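You operate a simulated robot arm through the tools that you are given. There is no shell and no other tool.

Carry out the task below with a simulated robot arm. There is one attempt and no reset: what you move stays moved.

## Task
The bearing on the heater has overheated: swap it for the other one.
Fine: stop the heat and turn the selector off first; spoilt one on the black mat; then set the heat printed on the new one.
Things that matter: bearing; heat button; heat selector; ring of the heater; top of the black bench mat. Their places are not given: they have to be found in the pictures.

It is judged by the outcome, as a careful person would: the job done as asked, and still so three seconds after it is handed in. It fails if anything else is knocked over, pushed out of place, dropped, spilled or broken.

## Robot
A 6-joint arm with a two-finger gripper, fixed in place. Base frame: the origin is at the foot of the arm, x ahead of it, y to its left, z up. Readings come in m, degrees, newtons and seconds.
It reaches about 1.298 m from its shoulder. Its first joint turns from -149.0 to 149.0 degrees. Payload 1.57 kg.
The TCP is the grasp point between the finger pads, 0.021 m short of the fingertips. In the tool frame z runs along the fingers and y along their closing line. Largest opening 0.07 m; the body of the gripper starts 0.05 m behind the TCP.
Orientation is that of the tool frame in the base frame, as [roll, pitch, yaw] about the fixed x, y, z axes, in that order (R = Rz(yaw) Ry(pitch) Rx(roll)). With the fingers straight down and closing along the base's y, the tool's x points along the base's -x, its y along +y and its z along -z.

## Interface
- The arm moves only by the tool move_arm. Its argument "targets" is a list of rows, each a list of 6 numbers: the shift along the tool's x, y, z in m, then the turn, a rotation vector about the tool's x, y, z in degrees. In form: [[dx, dy, dz, wx, wy, wz], ...]. A call has 1 to 20 rows; each row shifts and turns the commanded pose from where the row before left it, along the tool's axes as they then stand. "gripper" is the gripper command, from -1 (shut) to 1 (fully open), values between in proportion, set as the call begins (left out, the last holds). A row lasts 0.2 s, in which the tool goes at most 0.05 m and 8.6 degrees; a call with a longer step from one row to the next is refused whole, and so is a gripper value outside its range. Where a pose cannot be reached the arm comes as near as it can. A force on the tool above 40 N (or 10 N above the force at the start of the call, whichever is more), or a blocked arm, ends the call early, and 0.2 s more pass. The fingers move at their own pace and stop on an object; they squeeze with about 30 N. The grip force told is the motor's: it shows also when the fingers shut on nothing. Time passes only in rows, and 0.2 s behind the last, so rows that do not move let the fingers close. The reply holds the time, the measured pose of the TCP, the force on the tool along the base axes, the opening and the grip force, in the units named above and with some noise, with the torque about the TCP (base axes, N m) and any sound that the robot's microphone picked up.
- Cameras (640 x 400 px; columns grow to the right, rows downward): "scene" is fixed at [0.3993, 0.6509, 1.519]; the picture's right is [-0.02, 1.00, 0.00], its down [0.79, 0.02, -0.62] and it looks along [-0.61, -0.01, -0.79] (base axes); focal length 214 px, centre (320, 200). "wrist" rides on the gripper at [0.079, 0.004, -0.081] in the tool frame; the picture's right is [-0.05, 1.00, 0.00], its down [-0.67, -0.04, -0.75] and it looks along [-0.74, -0.04, 0.67] (tool axes); focal length 256 px, centre (320, 200).
- get_image(camera): a new picture of that camera. The clock stands still meanwhile.
- raise_lower(by): slides the trunk up (or, below 0, down) by that many m; the arm rides with it, the base frame stays. It gives what a move gives, with no picture.
- probe_pixels(camera, pixels): for up to 12 pixels [column, row] of the newest picture of that camera ("zoom" is the newest enlarged one), the place [x, y, z] in the base frame of the surface seen there, good to about 0.002 m. The clock stands still meanwhile.
- enlarge(camera, box): a new picture of the part [left, top, right, bottom] of that camera's present view, enlarged. The clock stands still meanwhile.
- job_done(): hands the job in; it is judged then, once.

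Leave the gripper open and the arm clear of the work at the hand-in unless told otherwise.

The tools are called after "Request:" by a JSON object that holds its "op" and its "data". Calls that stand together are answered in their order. move_arm: Moves the arm, as the interface text tells. Its arguments: {"type":"object","properties":{"targets":{"type":"array","items":{"type":"array","items":{"type":"number"}}},"gripper":{"type":"number"}},"required":["targets"]} The other tools are called the same way: raise_lower (by) slides the trunk up or down; get_image (camera) takes a picture; probe_pixels (camera, pixels) gives the place of the surface under pixels of a picture; enlarge (camera, box) takes an enlarged picture of a part of a camera's view; job_done () hands the job in.

At the start:

```text
clock: 0.0
tcp_pos: [-0.0742, 0.5346, 1.1895]
tcp_rot: [-180.0, 0.1, -180.0]
wrist_force: [-0.1, 0.3, 0.5]
moment: [-0.01, 0.01, -0.02]
opening: 0.0699
grip_force: 0.2
trunk travel left (down, up): [-0.87, 0.1]
```

scene: 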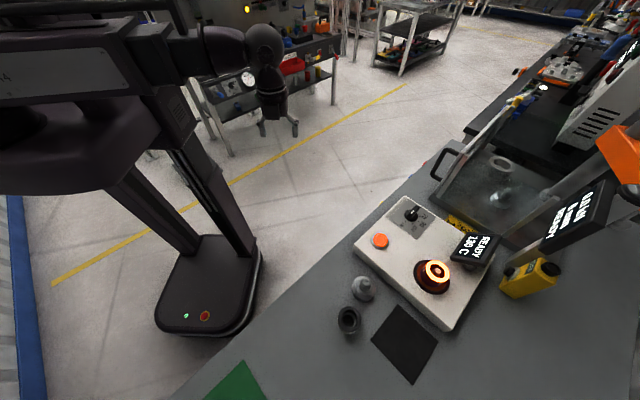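
wrist: 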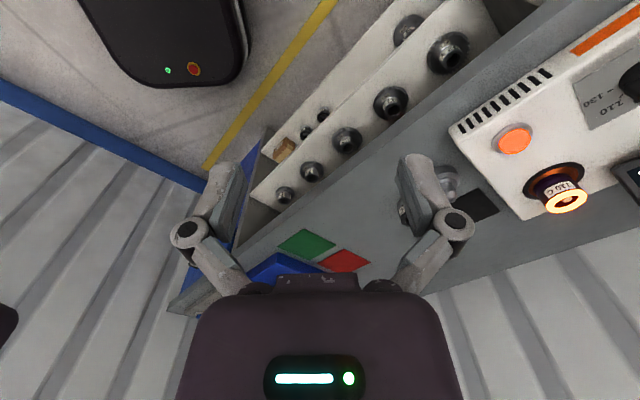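

I see the heater (white box, around scene pixels 430,250) with an orange button at (380,240), a selector at (411,213), a glowing bearing at (435,272), and two grey parts near (363,288) and (348,320), plus a black mat at (405,343). I'll enlarge those areas to see more detail.

Request:
{"op": "enlarge", "data": {"camera": "scene", "box": [320, 180, 520, 305]}}

Request:
{"op": "enlarge", "data": {"camera": "wrist", "box": [400, 40, 640, 240]}}

```text
3.20 times, centred on (420, 242) of scene
```

zoom: 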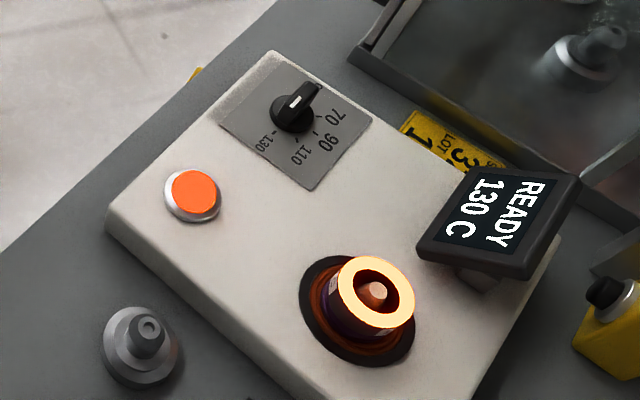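

```text
2.00 times, centred on (520, 140) of wrist
```

zoom: 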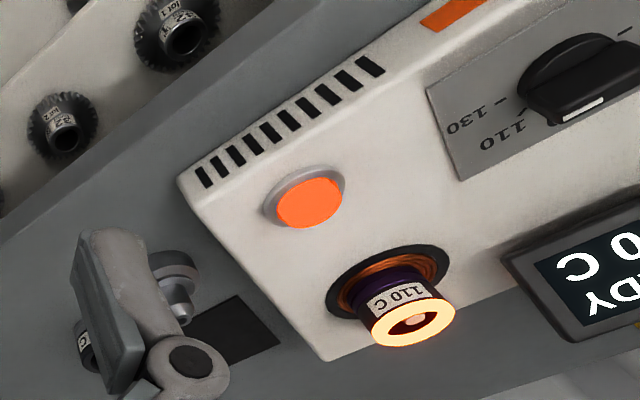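

The hot bearing carries "110 C", and the display reads READY 130 C. I'll zoom in on the selector, the two grey parts, the display and the mat.

Request:
{"op": "enlarge", "data": {"camera": "scene", "box": [325, 265, 405, 345]}}

Request:
{"op": "enlarge", "data": {"camera": "scene", "box": [380, 190, 450, 250]}}

Request:
{"op": "enlarge", "data": {"camera": "scene", "box": [430, 130, 640, 310]}}

Request:
{"op": "enlarge", "data": {"camera": "scene", "box": [180, 290, 460, 400]}}

```text
5.00 times, centred on (365, 305) of scene
```

zoom: 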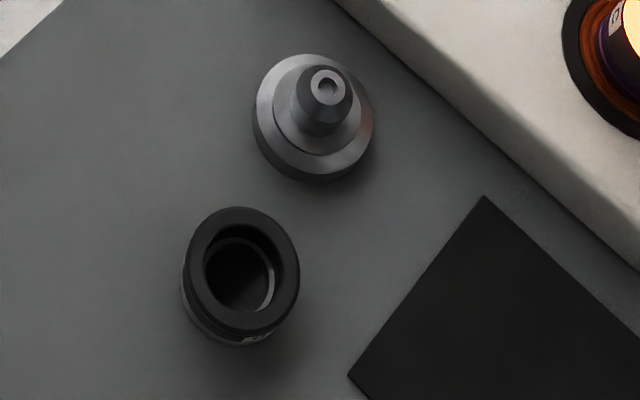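

```text
6.67 times, centred on (415, 220) of scene
```

zoom: 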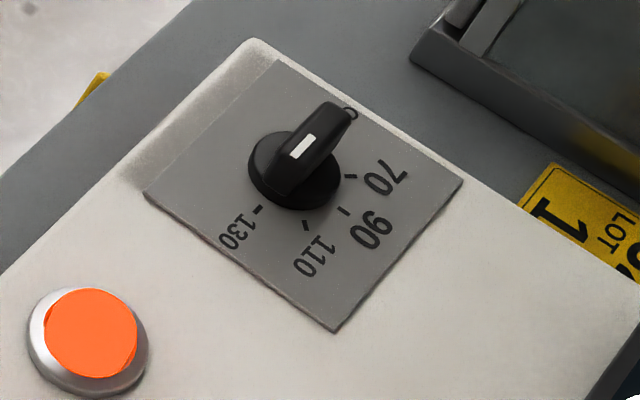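

```text
2.22 times, centred on (535, 220) of scene
```

zoom: 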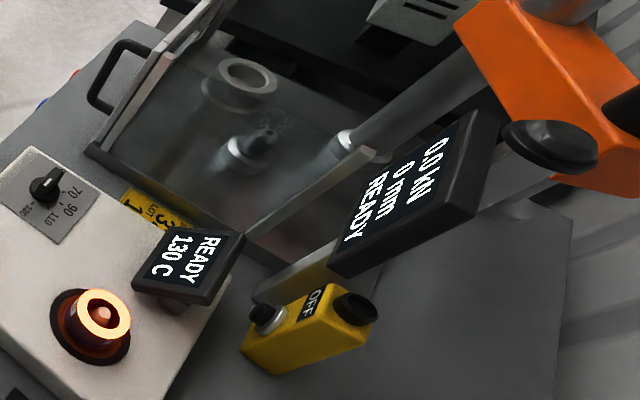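

```text
2.29 times, centred on (320, 345) of scene
```

zoom: 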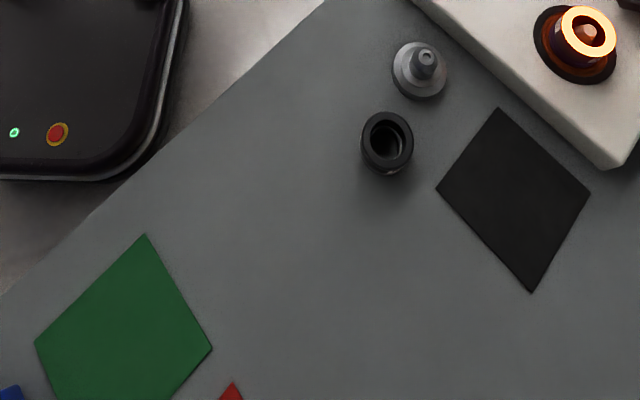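

The other bearing is the dark sleeve at (348,320), and the stepped grey part at (363,288) is something else. I'll probe the places of the main items in the scene picture.

Request:
{"op": "get_image", "data": {"camera": "scene"}}

Request:
{"op": "probe_pixels", "data": {"camera": "scene", "pixels": [[380, 240], [412, 212], [410, 220], [436, 263], [436, 271], [417, 282], [363, 281], [349, 311], [348, 320], [405, 343], [400, 255], [440, 318]]}}

Request:
{"op": "probe_pixels", "data": {"camera": "scene", "pixels": [[398, 306], [437, 340], [413, 382], [373, 341], [355, 245], [405, 198], [450, 330], [495, 258], [475, 247], [527, 275], [352, 300], [340, 340]]}}

```text
taken
```

scene: 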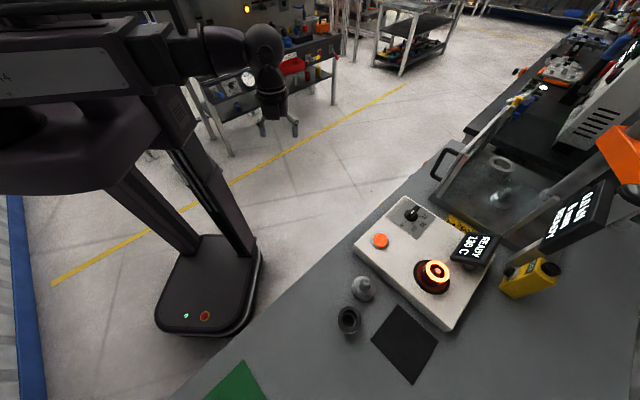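

```text
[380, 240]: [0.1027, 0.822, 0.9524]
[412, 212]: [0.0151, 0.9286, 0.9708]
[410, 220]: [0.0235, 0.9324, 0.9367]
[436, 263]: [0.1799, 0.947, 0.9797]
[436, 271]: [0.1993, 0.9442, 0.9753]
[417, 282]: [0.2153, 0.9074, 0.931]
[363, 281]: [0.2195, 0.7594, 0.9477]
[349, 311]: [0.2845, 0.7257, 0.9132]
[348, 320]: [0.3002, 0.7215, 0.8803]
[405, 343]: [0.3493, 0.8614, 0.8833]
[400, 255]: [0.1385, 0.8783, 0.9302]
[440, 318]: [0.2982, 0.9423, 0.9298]
```

```text
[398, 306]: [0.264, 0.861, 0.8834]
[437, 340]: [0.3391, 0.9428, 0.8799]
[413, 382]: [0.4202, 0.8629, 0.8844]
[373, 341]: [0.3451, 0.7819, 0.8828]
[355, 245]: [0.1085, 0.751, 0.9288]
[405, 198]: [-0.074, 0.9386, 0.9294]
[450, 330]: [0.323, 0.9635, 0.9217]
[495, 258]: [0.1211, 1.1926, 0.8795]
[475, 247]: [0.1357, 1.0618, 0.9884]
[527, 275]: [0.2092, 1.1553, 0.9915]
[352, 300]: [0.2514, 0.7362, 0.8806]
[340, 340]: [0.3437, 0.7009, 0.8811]
```

The heater top is at about z 0.93. The bearing on it is near (0.205, 0.946), the spare near (0.307, 0.725), and the mat centre near (0.342, 0.862). I'll move the wrist toward (0.02, 0.70, 1.15) to read the spare's label and get a better view of the selector.

Request:
{"op": "move_arm", "data": {"targets": [[-0.0235, 0.041, 0.01, 0, 0, 0], [-0.0235, 0.041, 0.01, 0, 0, 0], [-0.0235, 0.041, 0.01, 0, 0, 0], [-0.0235, 0.041, 0.01, 0, 0, 0]], "gripper": 1}}

Request:
{"op": "get_image", "data": {"camera": "wrist"}}

```text
clock: 1.0
tcp_pos: [0.0201, 0.6998, 1.1882]
tcp_rot: [179.9, 0.0, -180.0]
wrist_force: [0.9, -0.3, -0.3]
moment: [0.0, 0.01, 0.0]
opening: 0.0703
grip_force: 0.1
out of reach, approached as far as the arm can: row 1, 2, 3, 4
trunk travel left (down, up): [-0.87, 0.1]
```

```text
taken
```

wrist: 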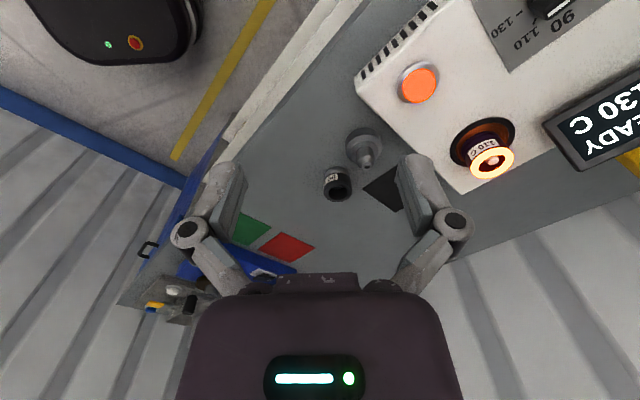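

The arm says it can't reach lower from here, so the trunk will have to come down. First I'll zoom in on the spare bearing at (338,185) and on the selector.

Request:
{"op": "enlarge", "data": {"camera": "wrist", "box": [300, 150, 380, 210]}}

Request:
{"op": "enlarge", "data": {"camera": "wrist", "box": [340, 0, 640, 200]}}

```text
6.67 times, centred on (340, 180) of wrist
```

zoom: 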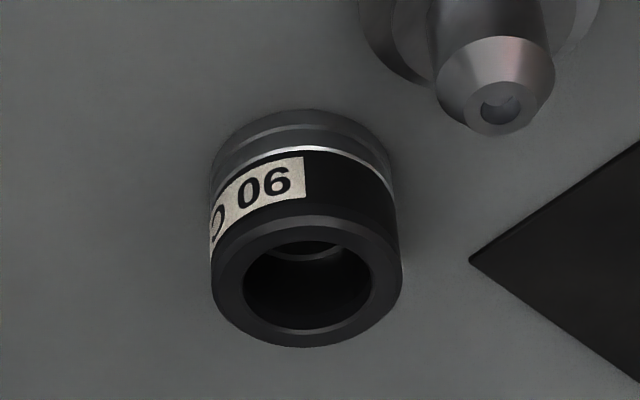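

```text
2.00 times, centred on (490, 100) of wrist
```

zoom: 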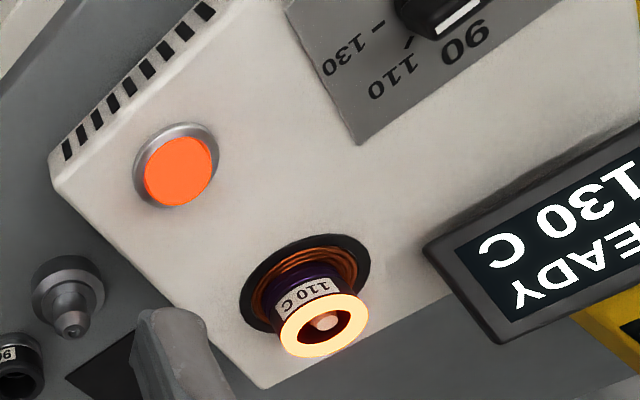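

The label, upside-down in this view, reads "90 C", so the selector must end at 90. The arm needs to be lower, so I'll slide the trunk down 0.12 m and look again.

Request:
{"op": "raise_lower", "data": {"by": -0.12}}

Request:
{"op": "get_image", "data": {"camera": "scene"}}

Request:
{"op": "get_image", "data": {"camera": "wrist"}}

```text
clock: 2.5
tcp_pos: [0.0207, 0.6996, 1.0704]
tcp_rot: [-180.0, 0.0, 180.0]
wrist_force: [-0.9, 0.0, 1.1]
moment: [-0.02, -0.03, 0.0]
opening: 0.0701
grip_force: 0.0
trunk travel left (down, up): [-0.75, 0.22]
```

```text
taken
```

scene: 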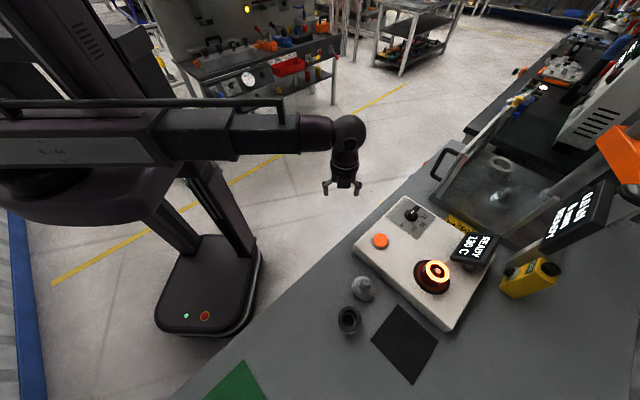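

```text
taken
```

wrist: 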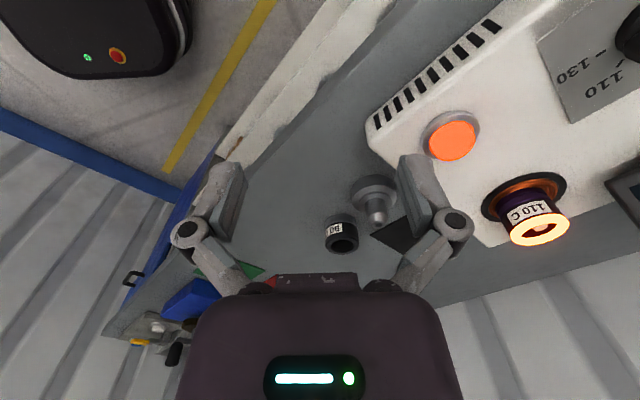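

The arm is lower now, with the TCP at z 1.07. I'll enlarge the selector around (411,213) in the scene to see which way its pointer stands, then probe it.

Request:
{"op": "enlarge", "data": {"camera": "scene", "box": [395, 195, 435, 235]}}

```text
10.00 times, centred on (415, 215) of scene
```

zoom: 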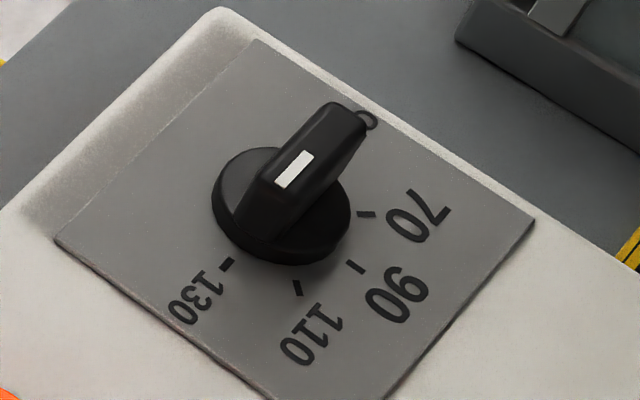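

The white mark sits toward the lower-left end, pointing at 130, and a small "o" that may be the off mark is at (366,120). I'll probe the ticks, the mark and the handle ends.

Request:
{"op": "probe_pixels", "data": {"camera": "zoom", "pixels": [[226, 264], [299, 288], [358, 267], [367, 214], [371, 120], [284, 183], [305, 156], [265, 190], [345, 112], [250, 250], [225, 180], [335, 220]]}}

Request:
{"op": "probe_pixels", "data": {"camera": "zoom", "pixels": [[60, 237], [532, 220], [385, 395], [256, 42], [240, 210], [255, 230], [350, 150], [335, 165], [320, 110], [270, 170], [290, 240], [300, 200]]}}

```text
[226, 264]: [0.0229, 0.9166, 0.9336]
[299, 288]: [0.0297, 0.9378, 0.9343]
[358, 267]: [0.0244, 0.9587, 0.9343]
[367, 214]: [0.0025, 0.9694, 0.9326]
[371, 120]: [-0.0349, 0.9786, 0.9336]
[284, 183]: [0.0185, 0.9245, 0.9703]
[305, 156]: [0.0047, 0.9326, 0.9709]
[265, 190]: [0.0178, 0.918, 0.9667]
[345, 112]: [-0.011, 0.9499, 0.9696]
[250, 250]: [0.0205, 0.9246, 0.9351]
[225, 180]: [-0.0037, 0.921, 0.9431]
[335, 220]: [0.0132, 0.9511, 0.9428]
```

```text
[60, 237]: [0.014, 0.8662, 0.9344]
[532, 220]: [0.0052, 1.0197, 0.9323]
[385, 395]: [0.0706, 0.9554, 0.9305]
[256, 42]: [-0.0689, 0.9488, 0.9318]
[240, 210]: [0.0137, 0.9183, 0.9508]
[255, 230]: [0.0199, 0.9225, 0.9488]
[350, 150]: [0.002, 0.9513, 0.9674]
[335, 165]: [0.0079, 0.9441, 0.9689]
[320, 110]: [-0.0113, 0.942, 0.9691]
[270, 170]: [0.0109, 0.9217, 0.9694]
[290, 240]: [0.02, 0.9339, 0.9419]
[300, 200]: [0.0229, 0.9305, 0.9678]
```

The ticks go round in about 45° steps: 130 at -45°, 110 at 0°, 90 at +45°, 70 at +90° and off at 135°. The pointer is at 130, so OFF is half a turn counter-clockwise, passing 110, 90 and 70. First I'll shut the fingers and go over the heat button at (0.103, 0.822), at z 1.04.

Request:
{"op": "move_arm", "data": {"targets": [[-0.0205, 0.0306, 0.0075, 0, 0, 0], [-0.0205, 0.0306, 0.0075, 0, 0, 0], [-0.0205, 0.0306, 0.0075, 0, 0, 0], [-0.0205, 0.0306, 0.0075, 0, 0, 0]], "gripper": -1}}

Request:
{"op": "get_image", "data": {"camera": "wrist"}}

Request:
{"op": "get_image", "data": {"camera": "scene"}}

```text
clock: 3.5
tcp_pos: [0.1039, 0.8261, 1.0686]
tcp_rot: [-180.0, 0.0, 179.9]
wrist_force: [-0.6, -0.1, 0.3]
moment: [0.01, 0.0, -0.02]
opening: 0.0002
grip_force: 28.7
out of reach, approached as far as the arm can: row 1, 2, 3, 4
trunk travel left (down, up): [-0.75, 0.22]
```

```text
taken
```

wrist: 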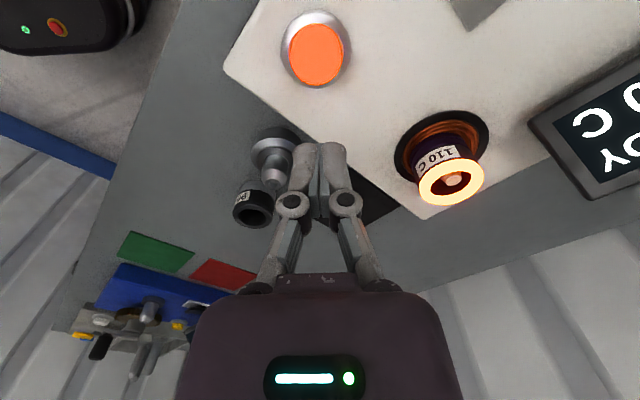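

```text
taken
```

scene: 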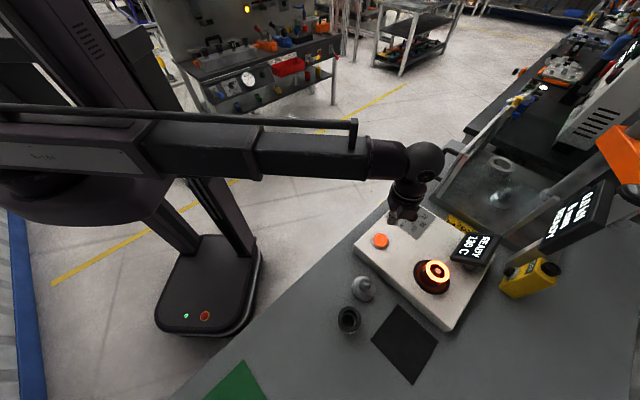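

Sideways moves work, but the z moves were not reached, so height has to come from the trunk. The TCP is now at (0.1039, 0.8261). I'll nudge it onto the button centre with no z change and check where it settles.

Request:
{"op": "move_arm", "data": {"targets": [[0.0012, -0.004, 0, 0, 0, 0]], "gripper": -1}}

Request:
{"op": "enlarge", "data": {"camera": "scene", "box": [350, 190, 450, 270]}}

```text
clock: 3.9
tcp_pos: [0.1002, 0.8204, 1.0686]
tcp_rot: [180.0, 0.1, -180.0]
wrist_force: [0.1, 0.0, -0.2]
moment: [-0.01, 0.01, 0.01]
opening: 0.0001
grip_force: 28.6
trunk travel left (down, up): [-0.75, 0.22]
```

```text
5.00 times, centred on (400, 230) of scene
```

zoom: 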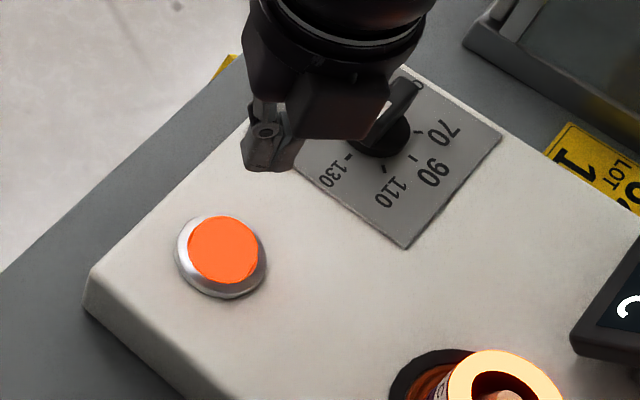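

The TCP is over the button, with the fingertips at about z 1.048 and the button top at 0.952. I'll lower the trunk 0.083 m to hover about 12 mm above it.

Request:
{"op": "raise_lower", "data": {"by": -0.083}}

Request:
{"op": "enlarge", "data": {"camera": "scene", "box": [350, 190, 450, 270]}}

Request:
{"op": "get_image", "data": {"camera": "wrist"}}

```text
clock: 5.1
tcp_pos: [0.1014, 0.8195, 0.9863]
tcp_rot: [-180.0, -0.1, 179.9]
wrist_force: [-0.1, -0.2, 0.1]
moment: [0.01, -0.01, -0.04]
opening: 0.0
grip_force: 29.0
trunk travel left (down, up): [-0.667, 0.303]
```

```text
5.00 times, centred on (400, 230) of scene
```

zoom: 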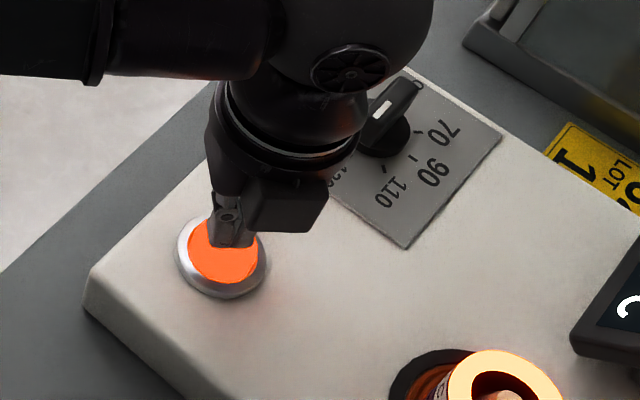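

```text
taken
```

wrist: 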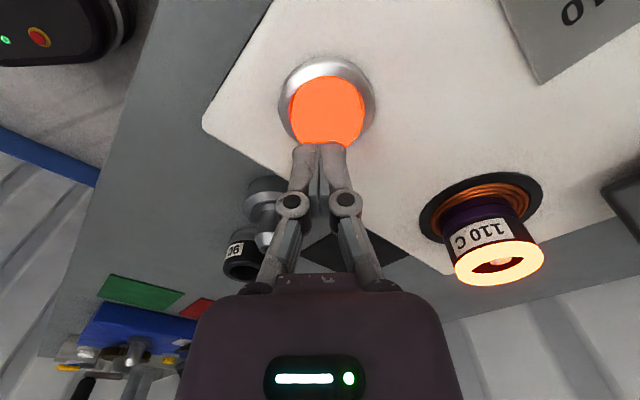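

The fingertips hover over the orange button, about 13 mm up. I'll lower 12 mm to near contact.

Request:
{"op": "raise_lower", "data": {"by": -0.012}}

```text
clock: 5.7
tcp_pos: [0.1018, 0.8197, 0.9742]
tcp_rot: [-180.0, 0.0, 180.0]
wrist_force: [0.1, -0.1, -0.2]
moment: [0.05, -0.03, 0.0]
opening: 0.0
grip_force: 29.3
trunk travel left (down, up): [-0.655, 0.315]
```

The tip is at about z 0.953 with no force yet. I'll press 3 mm.

Request:
{"op": "raise_lower", "data": {"by": -0.003}}

Request:
{"op": "get_image", "data": {"camera": "scene"}}

```text
clock: 6.2
tcp_pos: [0.1011, 0.8199, 0.9714]
tcp_rot: [-180.0, 0.0, -180.0]
wrist_force: [-0.4, 0.5, -0.3]
moment: [0.01, -0.01, -0.01]
opening: 0.0059
grip_force: 28.7
trunk travel left (down, up): [-0.652, 0.318]
```

```text
taken
```

scene: 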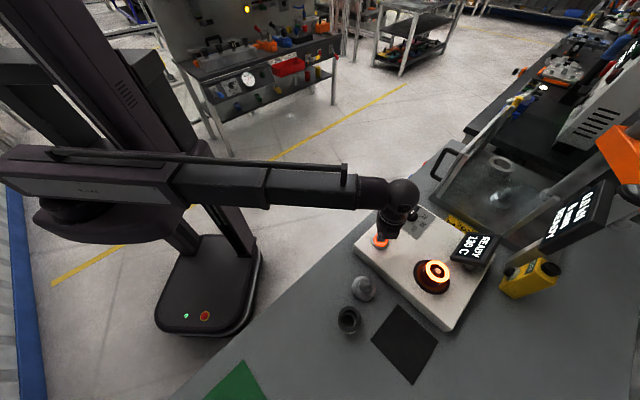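

The force is still near zero, though the fingers read a 6 mm opening, probably from touching the button. I'll press 2 mm more.

Request:
{"op": "raise_lower", "data": {"by": -0.002}}

Request:
{"op": "get_image", "data": {"camera": "scene"}}

Request:
{"op": "get_image", "data": {"camera": "wrist"}}

```text
clock: 6.7
tcp_pos: [0.1014, 0.8193, 0.9692]
tcp_rot: [-180.0, 0.0, 180.0]
wrist_force: [-0.1, 0.4, 2.5]
moment: [0.03, -0.02, 0.04]
opening: 0.0058
grip_force: 29.1
trunk travel left (down, up): [-0.65, 0.32]
```

```text
taken
```

scene: 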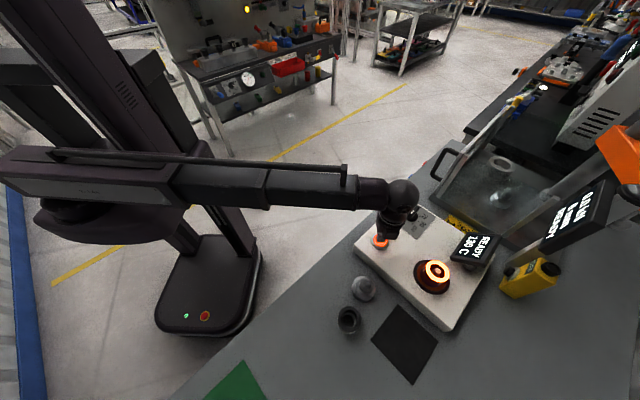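

```text
taken
```

wrist: 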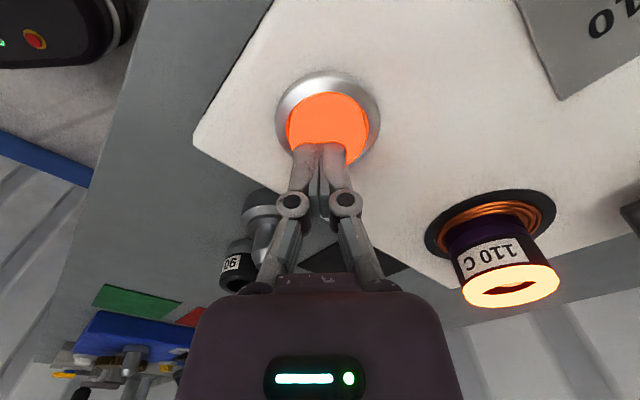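

Contact now gives 2.5 N upward. The button is still lit, so I'll press on in 2 mm steps.

Request:
{"op": "raise_lower", "data": {"by": -0.002}}

Request:
{"op": "enlarge", "data": {"camera": "scene", "box": [350, 210, 510, 310]}}

```text
clock: 7.2
tcp_pos: [0.1007, 0.8202, 0.9671]
tcp_rot: [180.0, 0.0, -180.0]
wrist_force: [-0.4, 1.6, 4.2]
moment: [0.02, 0.0, 0.01]
opening: 0.006
grip_force: 28.5
trunk travel left (down, up): [-0.648, 0.322]
heard: click
```

```text
4.00 times, centred on (430, 260) of scene
```

zoom: 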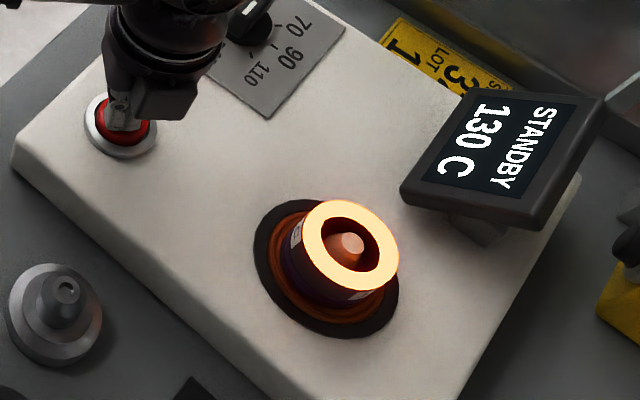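

I heard a click, the display now reads "STANDBY 130 C", and the button light is dark. The heat is stopped. I'll raise 0.08 m clear of the button.

Request:
{"op": "raise_lower", "data": {"by": 0.08}}

Request:
{"op": "enlarge", "data": {"camera": "scene", "box": [350, 190, 510, 310]}}

```text
clock: 8.4
tcp_pos: [0.1005, 0.82, 1.0457]
tcp_rot: [-180.0, 0.0, -180.0]
wrist_force: [-0.3, 0.3, -0.4]
moment: [0.05, 0.01, 0.0]
opening: 0.0
grip_force: 28.8
trunk travel left (down, up): [-0.728, 0.242]
```

```text
3.33 times, centred on (430, 250) of scene
```

zoom: 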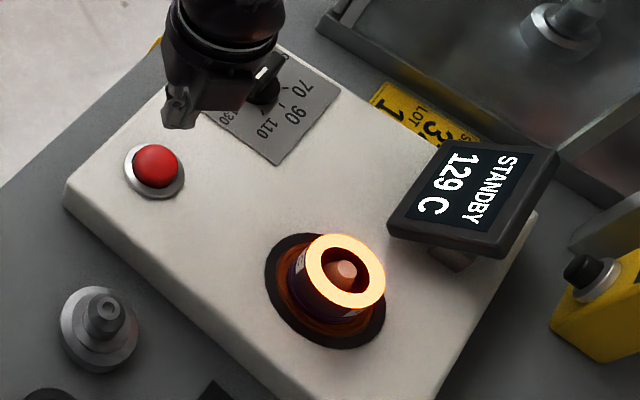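

The button is red (unlit) and the display shows STANDBY 129 C and cooling. Next is the selector. I'll go over its axis near (0.004, 0.938), turn the gripper 45° so it closes across the handle, open it, and look.

Request:
{"op": "move_arm", "data": {"targets": [[0.0241, 0.0295, 0, 0, 0, 0], [0.0241, 0.0295, 0, 0, 0, 0], [0.0241, 0.0295, 0, 0, 0, 0], [0.0241, 0.0295, 0, 0, 0, 0], [0, 0, 0, 0, 0, 7.5], [0, 0, 0, 0, 0, 7.5], [0, 0, 0, 0, 0, 7.5], [0, 0, 0, 0, 0, 7.5], [0, 0, 0, 0, 0, 7.5], [0, 0, 0, 0, 0, 7.5]], "gripper": 1}}

Request:
{"op": "get_image", "data": {"camera": "wrist"}}

Request:
{"op": "get_image", "data": {"camera": "scene"}}

```text
clock: 10.6
tcp_pos: [0.0027, 0.9376, 1.0466]
tcp_rot: [179.9, 0.1, 134.9]
wrist_force: [0.2, -0.6, 0.5]
moment: [-0.01, -0.03, 0.01]
opening: 0.0699
grip_force: 0.0
trunk travel left (down, up): [-0.728, 0.242]
```

```text
taken
```

wrist: 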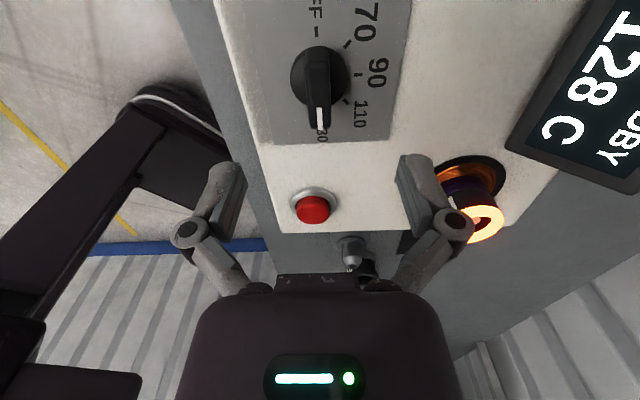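

```text
taken
```

scene: 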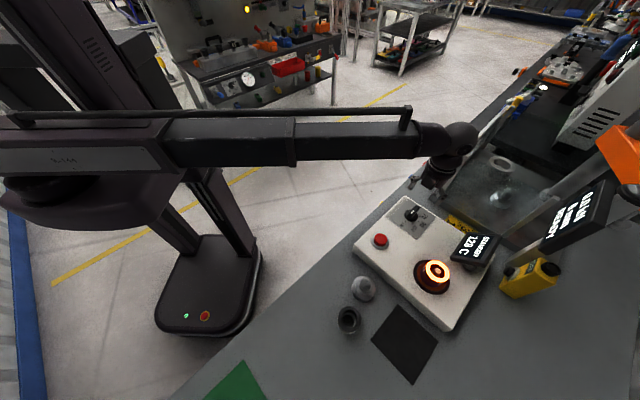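

The wrist view shows the knob with its white mark at 130, and OFF diametrically opposite at the top. I'll zoom in and probe for the exact axis.

Request:
{"op": "enlarge", "data": {"camera": "wrist", "box": [250, 0, 410, 150]}}

```text
2.67 times, centred on (330, 75) of wrist
```

zoom: 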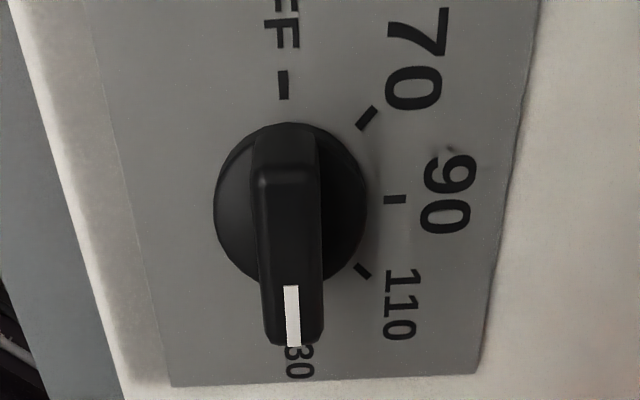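

Request:
{"op": "probe_pixels", "data": {"camera": "zoom", "pixels": [[283, 85], [367, 118], [395, 199], [362, 271], [290, 125], [217, 205], [365, 205], [258, 185], [318, 185], [265, 335], [322, 330], [290, 185]]}}

Request:
{"op": "probe_pixels", "data": {"camera": "zoom", "pixels": [[292, 335], [292, 290], [270, 260], [310, 260], [262, 220], [316, 220], [285, 345], [310, 345], [268, 180], [310, 180], [245, 150], [340, 160]]}}

```text
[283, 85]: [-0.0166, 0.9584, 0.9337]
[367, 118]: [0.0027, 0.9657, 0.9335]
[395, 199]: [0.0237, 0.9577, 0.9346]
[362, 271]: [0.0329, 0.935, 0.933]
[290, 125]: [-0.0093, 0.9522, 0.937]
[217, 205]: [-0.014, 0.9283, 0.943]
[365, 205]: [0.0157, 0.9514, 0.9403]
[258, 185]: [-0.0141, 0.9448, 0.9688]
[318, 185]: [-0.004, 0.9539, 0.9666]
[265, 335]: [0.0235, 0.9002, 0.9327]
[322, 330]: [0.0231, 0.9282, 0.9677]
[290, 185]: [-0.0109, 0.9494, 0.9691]
```

```text
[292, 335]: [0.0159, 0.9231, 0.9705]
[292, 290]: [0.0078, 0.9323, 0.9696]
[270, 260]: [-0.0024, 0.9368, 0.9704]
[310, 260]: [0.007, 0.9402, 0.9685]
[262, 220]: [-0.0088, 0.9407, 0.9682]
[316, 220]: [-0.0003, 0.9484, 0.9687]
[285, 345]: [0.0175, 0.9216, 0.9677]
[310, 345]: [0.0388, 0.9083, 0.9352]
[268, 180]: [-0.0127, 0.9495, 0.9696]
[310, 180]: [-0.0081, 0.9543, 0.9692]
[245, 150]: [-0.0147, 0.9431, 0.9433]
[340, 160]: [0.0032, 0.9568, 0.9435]
```

The tick circle gives an axis at about (0.003, 0.937), and the TCP is at (0.0027, 0.9376), so it is lined up. The handle is about 13 mm wide with its top at z 0.970. I'll lower 0.075 m so the fingertips straddle it at z 0.951.

Request:
{"op": "raise_lower", "data": {"by": -0.075}}

Request:
{"op": "get_image", "data": {"camera": "wrist"}}

```text
clock: 11.7
tcp_pos: [0.002, 0.9381, 0.9707]
tcp_rot: [-180.0, 0.1, 135.1]
wrist_force: [-0.5, 0.1, -0.4]
moment: [0.01, -0.01, 0.02]
opening: 0.0701
grip_force: 0.0
trunk travel left (down, up): [-0.653, 0.317]
```

```text
taken
```

wrist: 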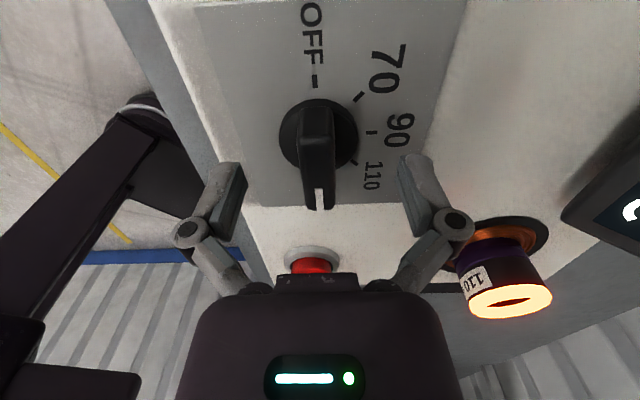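

The handle stands between the fingers at (318,160). I'll close on it without moving.

Request:
{"op": "move_arm", "data": {"targets": [[0, 0, 0, 0, 0, 0], [0, 0, 0, 0, 0, 0], [0, 0, 0, 0, 0, 0], [0, 0, 0, 0, 0, 0]], "gripper": -1}}

Request:
{"op": "get_image", "data": {"camera": "wrist"}}

```text
clock: 12.7
tcp_pos: [0.0027, 0.9374, 0.9725]
tcp_rot: [-180.0, -0.1, 135.1]
wrist_force: [-3.6, 0.8, 10.9]
moment: [0.07, 0.22, -0.02]
opening: 0.0158
grip_force: 31.9
trunk travel left (down, up): [-0.653, 0.317]
```

```text
taken
```

wrist: 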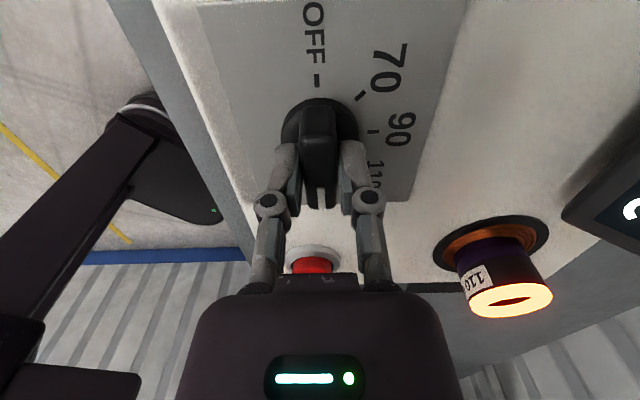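

The handle is held with a 15.8 mm opening, pushing up 11 N, probably because it tapers. I'll turn 45° counter-clockwise seen from above (negative about tool z) toward 110 and check.

Request:
{"op": "move_arm", "data": {"targets": [[0, 0, 0, 0, 0, -7.5], [0, 0, 0, 0, 0, -7.5], [0, 0, 0, 0, 0, -7.5], [0, 0, 0, 0, 0, -7.5], [0, 0, 0, 0, 0, -7.5], [0, 0, 0, 0, 0, -7.5]], "gripper": -1}}

Request:
{"op": "get_image", "data": {"camera": "wrist"}}

Request:
{"op": "enlarge", "data": {"camera": "scene", "box": [380, 160, 500, 270]}}

```text
clock: 14.1
tcp_pos: [0.0036, 0.9358, 0.9721]
tcp_rot: [180.0, 0.0, -179.8]
wrist_force: [-8.2, 2.6, 14.1]
moment: [0.06, 0.88, -0.02]
opening: 0.0158
grip_force: 31.9
trunk travel left (down, up): [-0.653, 0.317]
```

```text
taken
```

wrist: 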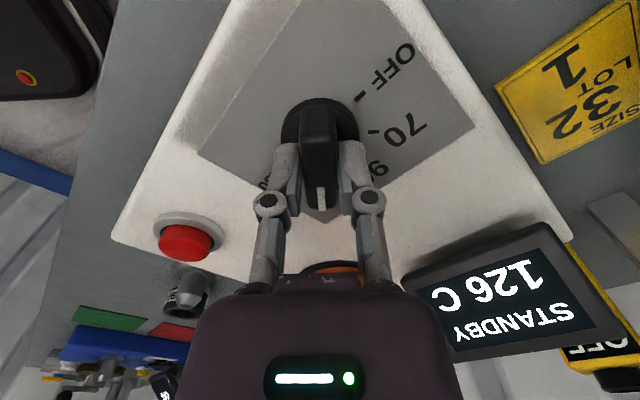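

```text
3.64 times, centred on (440, 215) of scene
```

zoom: 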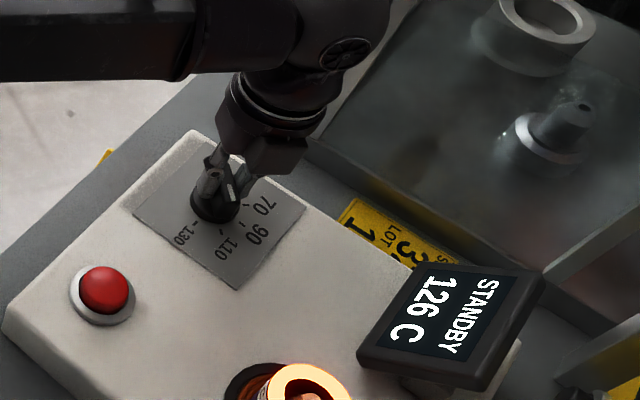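

The knob turned with the gripper and its mark now points at 110. I'll continue another 90° toward 70.

Request:
{"op": "move_arm", "data": {"targets": [[0, 0, 0, 0, 0, -7.5], [0, 0, 0, 0, 0, -7.5], [0, 0, 0, 0, 0, -7.5], [0, 0, 0, 0, 0, -7.5], [0, 0, 0, 0, 0, -7.5], [0, 0, 0, 0, 0, -7.5], [0, 0, 0, 0, 0, -7.5], [0, 0, 0, 0, 0, -7.5], [0, 0, 0, 0, 0, -7.5], [0, 0, 0, 0, 0, -7.5], [0, 0, 0, 0, 0, -7.5], [0, 0, 0, 0, 0, -7.5]], "gripper": -1}}

Request:
{"op": "get_image", "data": {"camera": "wrist"}}

Request:
{"op": "enlarge", "data": {"camera": "scene", "box": [380, 160, 500, 270]}}

```text
clock: 16.7
tcp_pos: [0.0038, 0.9372, 0.9731]
tcp_rot: [-179.9, -0.3, -89.8]
wrist_force: [-5.6, -26.4, -11.0]
moment: [-0.24, 0.12, 0.02]
opening: 0.0157
grip_force: 32.4
trunk travel left (down, up): [-0.653, 0.317]
```

```text
taken
```

wrist: 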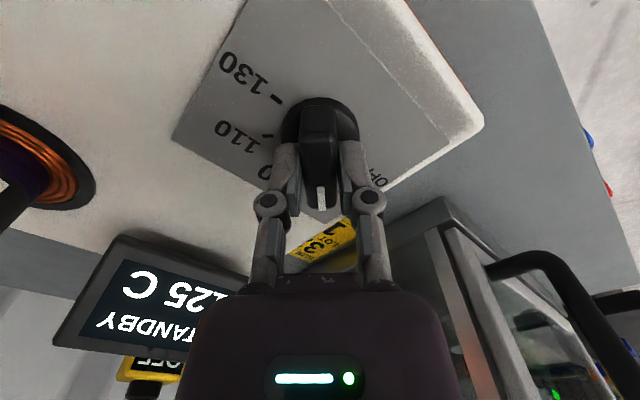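

```text
3.64 times, centred on (440, 215) of scene
```

zoom: 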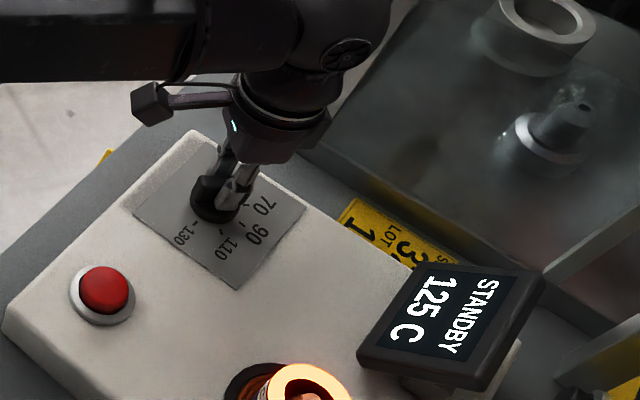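

The mark now points at 70, but there is a side force of -26 N in y. I'll ease the tool 1.5 mm toward -y, which is tool +x here, to relieve it before the last turn.

Request:
{"op": "move_arm", "data": {"targets": [[0.0015, 0, 0, 0, 0, 0]], "gripper": -1}}

```text
clock: 17.1
tcp_pos: [0.004, 0.936, 0.9731]
tcp_rot: [-179.9, -0.2, -89.9]
wrist_force: [-4.0, -18.0, -4.2]
moment: [-1.12, 0.1, -0.01]
opening: 0.0157
grip_force: 32.2
trunk travel left (down, up): [-0.653, 0.317]
```

The force dropped to -18 N. I'll ease 1.5 mm more, then turn the last 45° to OFF.

Request:
{"op": "move_arm", "data": {"targets": [[0.0015, 0, 0, 0, 0, 0], [0, 0, 0, 0, 0, -7.5], [0, 0, 0, 0, 0, -7.5], [0, 0, 0, 0, 0, -7.5], [0, 0, 0, 0, 0, -7.5], [0, 0, 0, 0, 0, -7.5], [0, 0, 0, 0, 0, -7.5]], "gripper": -1}}

Request:
{"op": "get_image", "data": {"camera": "wrist"}}

Request:
{"op": "enlarge", "data": {"camera": "scene", "box": [380, 160, 500, 270]}}

```text
clock: 18.7
tcp_pos: [0.0051, 0.9364, 0.9727]
tcp_rot: [-179.8, 0.1, -44.8]
wrist_force: [0.4, 22.3, 23.9]
moment: [0.42, -0.09, -0.06]
opening: 0.016
grip_force: 31.8
trunk travel left (down, up): [-0.653, 0.317]
```

```text
taken
```

wrist: 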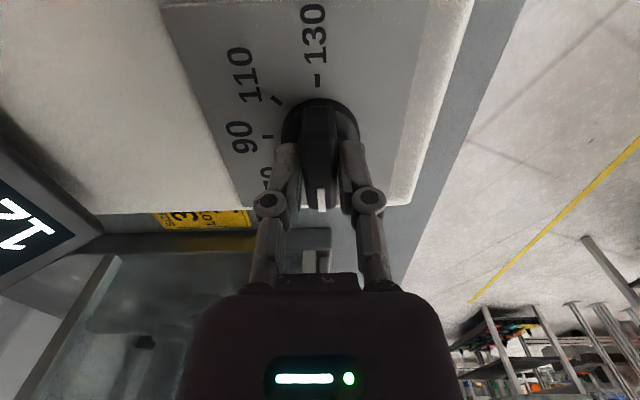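

```text
3.64 times, centred on (440, 215) of scene
```

zoom: 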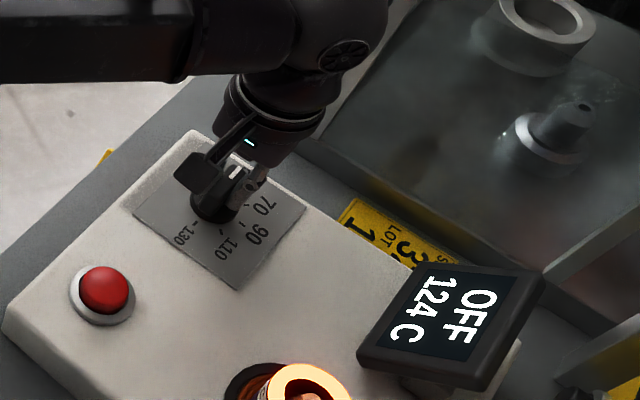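

The display now reads "OFF 124 C", so the selector is off. I'll open the fingers in place.

Request:
{"op": "move_arm", "data": {"targets": [[0, 0, 0, 0, 0, 0], [0, 0, 0, 0, 0, 0], [0, 0, 0, 0, 0, 0]], "gripper": 1}}

```text
clock: 19.5
tcp_pos: [0.0032, 0.9351, 0.9713]
tcp_rot: [-179.9, 0.0, -45.0]
wrist_force: [-0.5, -0.8, 0.5]
moment: [-0.01, -0.01, 0.01]
opening: 0.0702
grip_force: 0.0
trunk travel left (down, up): [-0.653, 0.317]
```

The fingers are open and the forces are zero. I'll raise the trunk 0.16 m to clear everything before going to the hot bearing.

Request:
{"op": "raise_lower", "data": {"by": 0.16}}

Request:
{"op": "enlarge", "data": {"camera": "scene", "box": [380, 190, 500, 310]}}

```text
clock: 21.4
tcp_pos: [0.0041, 0.9349, 1.1305]
tcp_rot: [-180.0, 0.0, -45.0]
wrist_force: [-0.6, -0.1, -0.7]
moment: [0.03, -0.01, 0.0]
opening: 0.07
grip_force: 0.1
trunk travel left (down, up): [-0.813, 0.157]
```

```text
3.33 times, centred on (440, 250) of scene
```

zoom: 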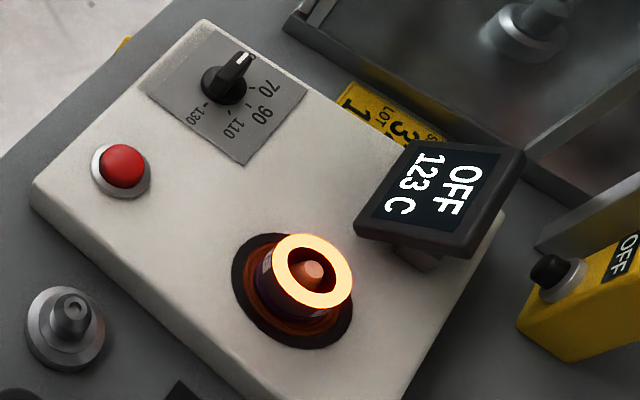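

The selector shows OFF. Now I'll enlarge the hot bearing and its ring, and the mat, to measure them.

Request:
{"op": "enlarge", "data": {"camera": "scene", "box": [408, 248, 464, 298]}}

```text
8.00 times, centred on (436, 273) of scene
```

zoom: 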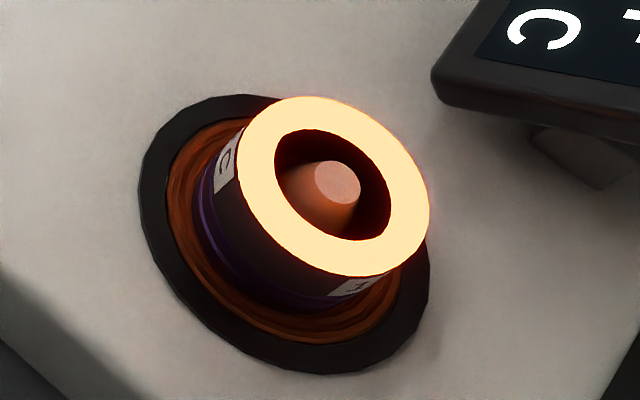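

Request:
{"op": "probe_pixels", "data": {"camera": "zoom", "pixels": [[243, 160], [424, 200], [310, 104], [345, 270], [255, 135], [400, 240], [150, 200], [415, 330], [230, 105], [300, 365], [335, 180], [160, 150]]}}

Request:
{"op": "probe_pixels", "data": {"camera": "zoom", "pixels": [[190, 190], [270, 310], [220, 220], [300, 285], [370, 310], [350, 350], [280, 120], [370, 125], [290, 240], [420, 260], [440, 60], [450, 105]]}}

```text
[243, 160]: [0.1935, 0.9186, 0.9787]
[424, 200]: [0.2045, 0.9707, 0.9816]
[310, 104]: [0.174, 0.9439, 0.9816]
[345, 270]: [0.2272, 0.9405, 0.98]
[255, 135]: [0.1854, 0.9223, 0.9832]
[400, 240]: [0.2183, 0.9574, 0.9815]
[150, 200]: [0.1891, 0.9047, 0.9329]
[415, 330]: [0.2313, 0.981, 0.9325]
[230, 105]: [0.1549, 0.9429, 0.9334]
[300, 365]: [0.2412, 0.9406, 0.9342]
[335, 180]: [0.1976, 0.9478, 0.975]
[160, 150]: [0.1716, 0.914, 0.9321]
```

```text
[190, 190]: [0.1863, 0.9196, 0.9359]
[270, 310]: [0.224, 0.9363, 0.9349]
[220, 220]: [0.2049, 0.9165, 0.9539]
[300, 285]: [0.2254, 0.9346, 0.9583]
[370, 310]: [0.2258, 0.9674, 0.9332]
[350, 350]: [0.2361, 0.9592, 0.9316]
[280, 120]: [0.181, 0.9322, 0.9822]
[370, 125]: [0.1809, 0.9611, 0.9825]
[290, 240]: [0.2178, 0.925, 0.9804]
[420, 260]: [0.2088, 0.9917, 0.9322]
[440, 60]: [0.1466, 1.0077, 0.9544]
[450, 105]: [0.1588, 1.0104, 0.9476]
```

The bearing's top circle fits a centre of about (0.2005, 0.9445) with a diameter of about 54 mm, a top at z 0.981 and a seat at 0.934. The current yaw of -45° closes along the 45° line, which is clear of the display. I'll go over the bearing at the present height.

Request:
{"op": "move_arm", "data": {"targets": [[0.02642, -0.02914, 0, 0, 0, 0], [0.02642, -0.02914, 0, 0, 0, 0], [0.02642, -0.02914, 0, 0, 0, 0], [0.02642, -0.02914, 0, 0, 0, 0], [0.02642, -0.02914, 0, 0, 0, 0]], "gripper": 1}}

Request:
{"op": "get_image", "data": {"camera": "wrist"}}

Request:
{"op": "get_image", "data": {"camera": "scene"}}

```text
clock: 22.6
tcp_pos: [0.202, 0.947, 1.1321]
tcp_rot: [179.9, 0.0, -45.0]
wrist_force: [0.2, -0.3, 0.3]
moment: [0.05, 0.01, -0.01]
opening: 0.07
grip_force: 0.0
trunk travel left (down, up): [-0.813, 0.157]
```

```text
taken
```

wrist: 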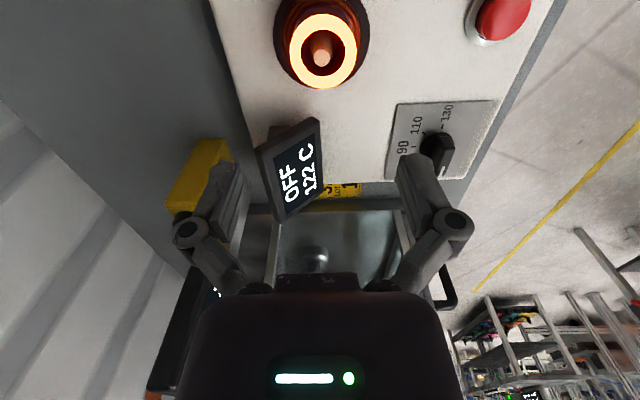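

```text
taken
```

scene: 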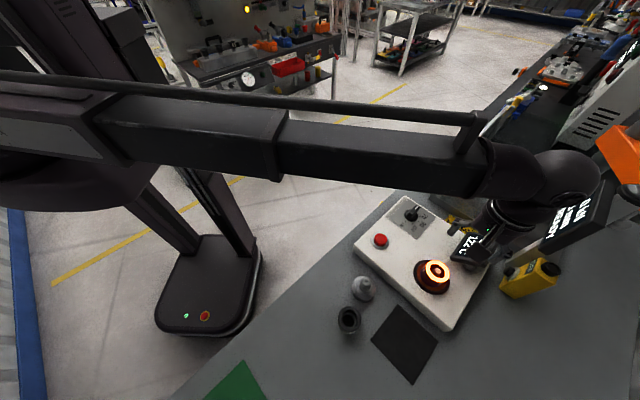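

The bearing appears straight below the grasp point, around (322,50) in the wrist view. I'll enlarge and probe it there to refine the centre.

Request:
{"op": "enlarge", "data": {"camera": "wrist", "box": [260, 0, 390, 100]}}

```text
4.00 times, centred on (325, 50) of wrist
```

zoom: 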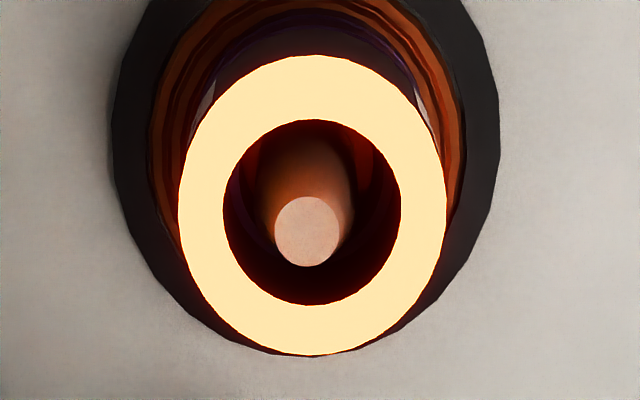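

Request:
{"op": "probe_pixels", "data": {"camera": "zoom", "pixels": [[186, 205], [440, 205], [313, 62], [313, 348], [220, 110], [405, 110], [220, 305], [405, 305], [307, 230], [118, 120], [492, 120], [180, 180]]}}

```text
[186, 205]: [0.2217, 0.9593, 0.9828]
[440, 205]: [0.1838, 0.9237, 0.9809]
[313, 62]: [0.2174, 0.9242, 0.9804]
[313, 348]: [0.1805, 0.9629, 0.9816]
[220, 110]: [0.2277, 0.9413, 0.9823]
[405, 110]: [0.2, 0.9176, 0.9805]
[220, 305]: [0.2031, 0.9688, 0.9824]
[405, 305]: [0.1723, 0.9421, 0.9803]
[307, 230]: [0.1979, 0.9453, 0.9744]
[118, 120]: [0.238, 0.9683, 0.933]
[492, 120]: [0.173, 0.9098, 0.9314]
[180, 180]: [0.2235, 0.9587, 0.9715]
```

Averaging both views gives a bearing centre of (0.2005, 0.943) and an outer diameter of about 55 mm. The TCP reads (0.202, 0.947), so I'll shift it slightly.

Request:
{"op": "move_arm", "data": {"targets": [[0.0018, 0.0037, 0, 0, 0, 0]], "gripper": 1}}

Request:
{"op": "raise_lower", "data": {"by": -0.11}}

Request:
{"op": "get_image", "data": {"camera": "wrist"}}

Request:
{"op": "enlarge", "data": {"camera": "scene", "box": [390, 170, 550, 310]}}

```text
clock: 23.0
tcp_pos: [0.1978, 0.9427, 1.1324]
tcp_rot: [-180.0, 0.0, -44.9]
wrist_force: [-0.9, -0.1, -0.4]
moment: [-0.04, -0.04, -0.02]
opening: 0.0701
grip_force: 0.1
trunk travel left (down, up): [-0.813, 0.157]
```

```text
clock: 24.4
tcp_pos: [0.1987, 0.9427, 1.0224]
tcp_rot: [-180.0, 0.0, -44.9]
wrist_force: [-0.4, 0.0, 0.6]
moment: [0.04, 0.0, 0.06]
opening: 0.0698
grip_force: 0.1
trunk travel left (down, up): [-0.703, 0.267]
```

```text
taken
```

wrist: 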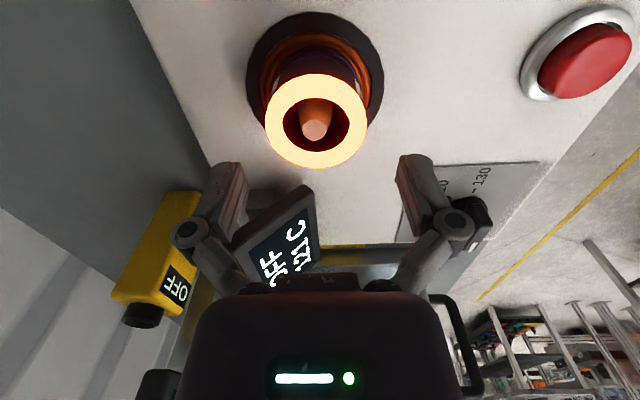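

```text
2.86 times, centred on (470, 240) of scene
```

zoom: 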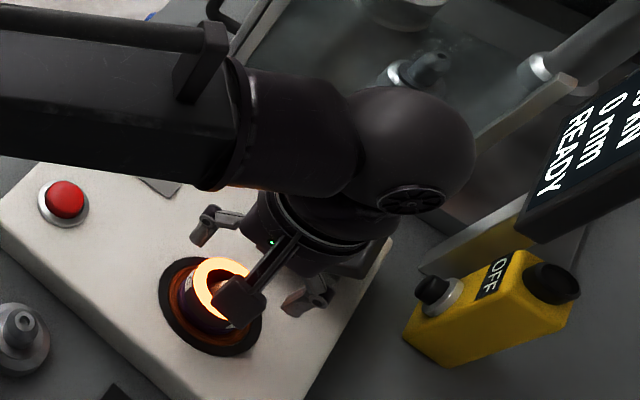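

The bearing shows centred at (315,120) in the wrist view. Before going lower I'll check where the heater display stands relative to the gripper.

Request:
{"op": "probe_pixels", "data": {"camera": "wrist", "pixels": [[307, 190], [250, 225], [318, 240], [240, 240], [290, 230], [270, 105], [366, 115], [315, 76], [316, 165], [200, 200], [170, 270], [312, 130]]}}

```text
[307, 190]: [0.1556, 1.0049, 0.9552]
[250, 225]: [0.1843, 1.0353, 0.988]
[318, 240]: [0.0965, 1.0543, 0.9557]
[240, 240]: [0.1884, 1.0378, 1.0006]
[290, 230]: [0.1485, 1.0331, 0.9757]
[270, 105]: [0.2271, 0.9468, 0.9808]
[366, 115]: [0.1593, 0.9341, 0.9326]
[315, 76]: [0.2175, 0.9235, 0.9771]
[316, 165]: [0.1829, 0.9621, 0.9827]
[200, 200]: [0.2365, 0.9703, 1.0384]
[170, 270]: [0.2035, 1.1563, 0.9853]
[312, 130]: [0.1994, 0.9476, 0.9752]
```

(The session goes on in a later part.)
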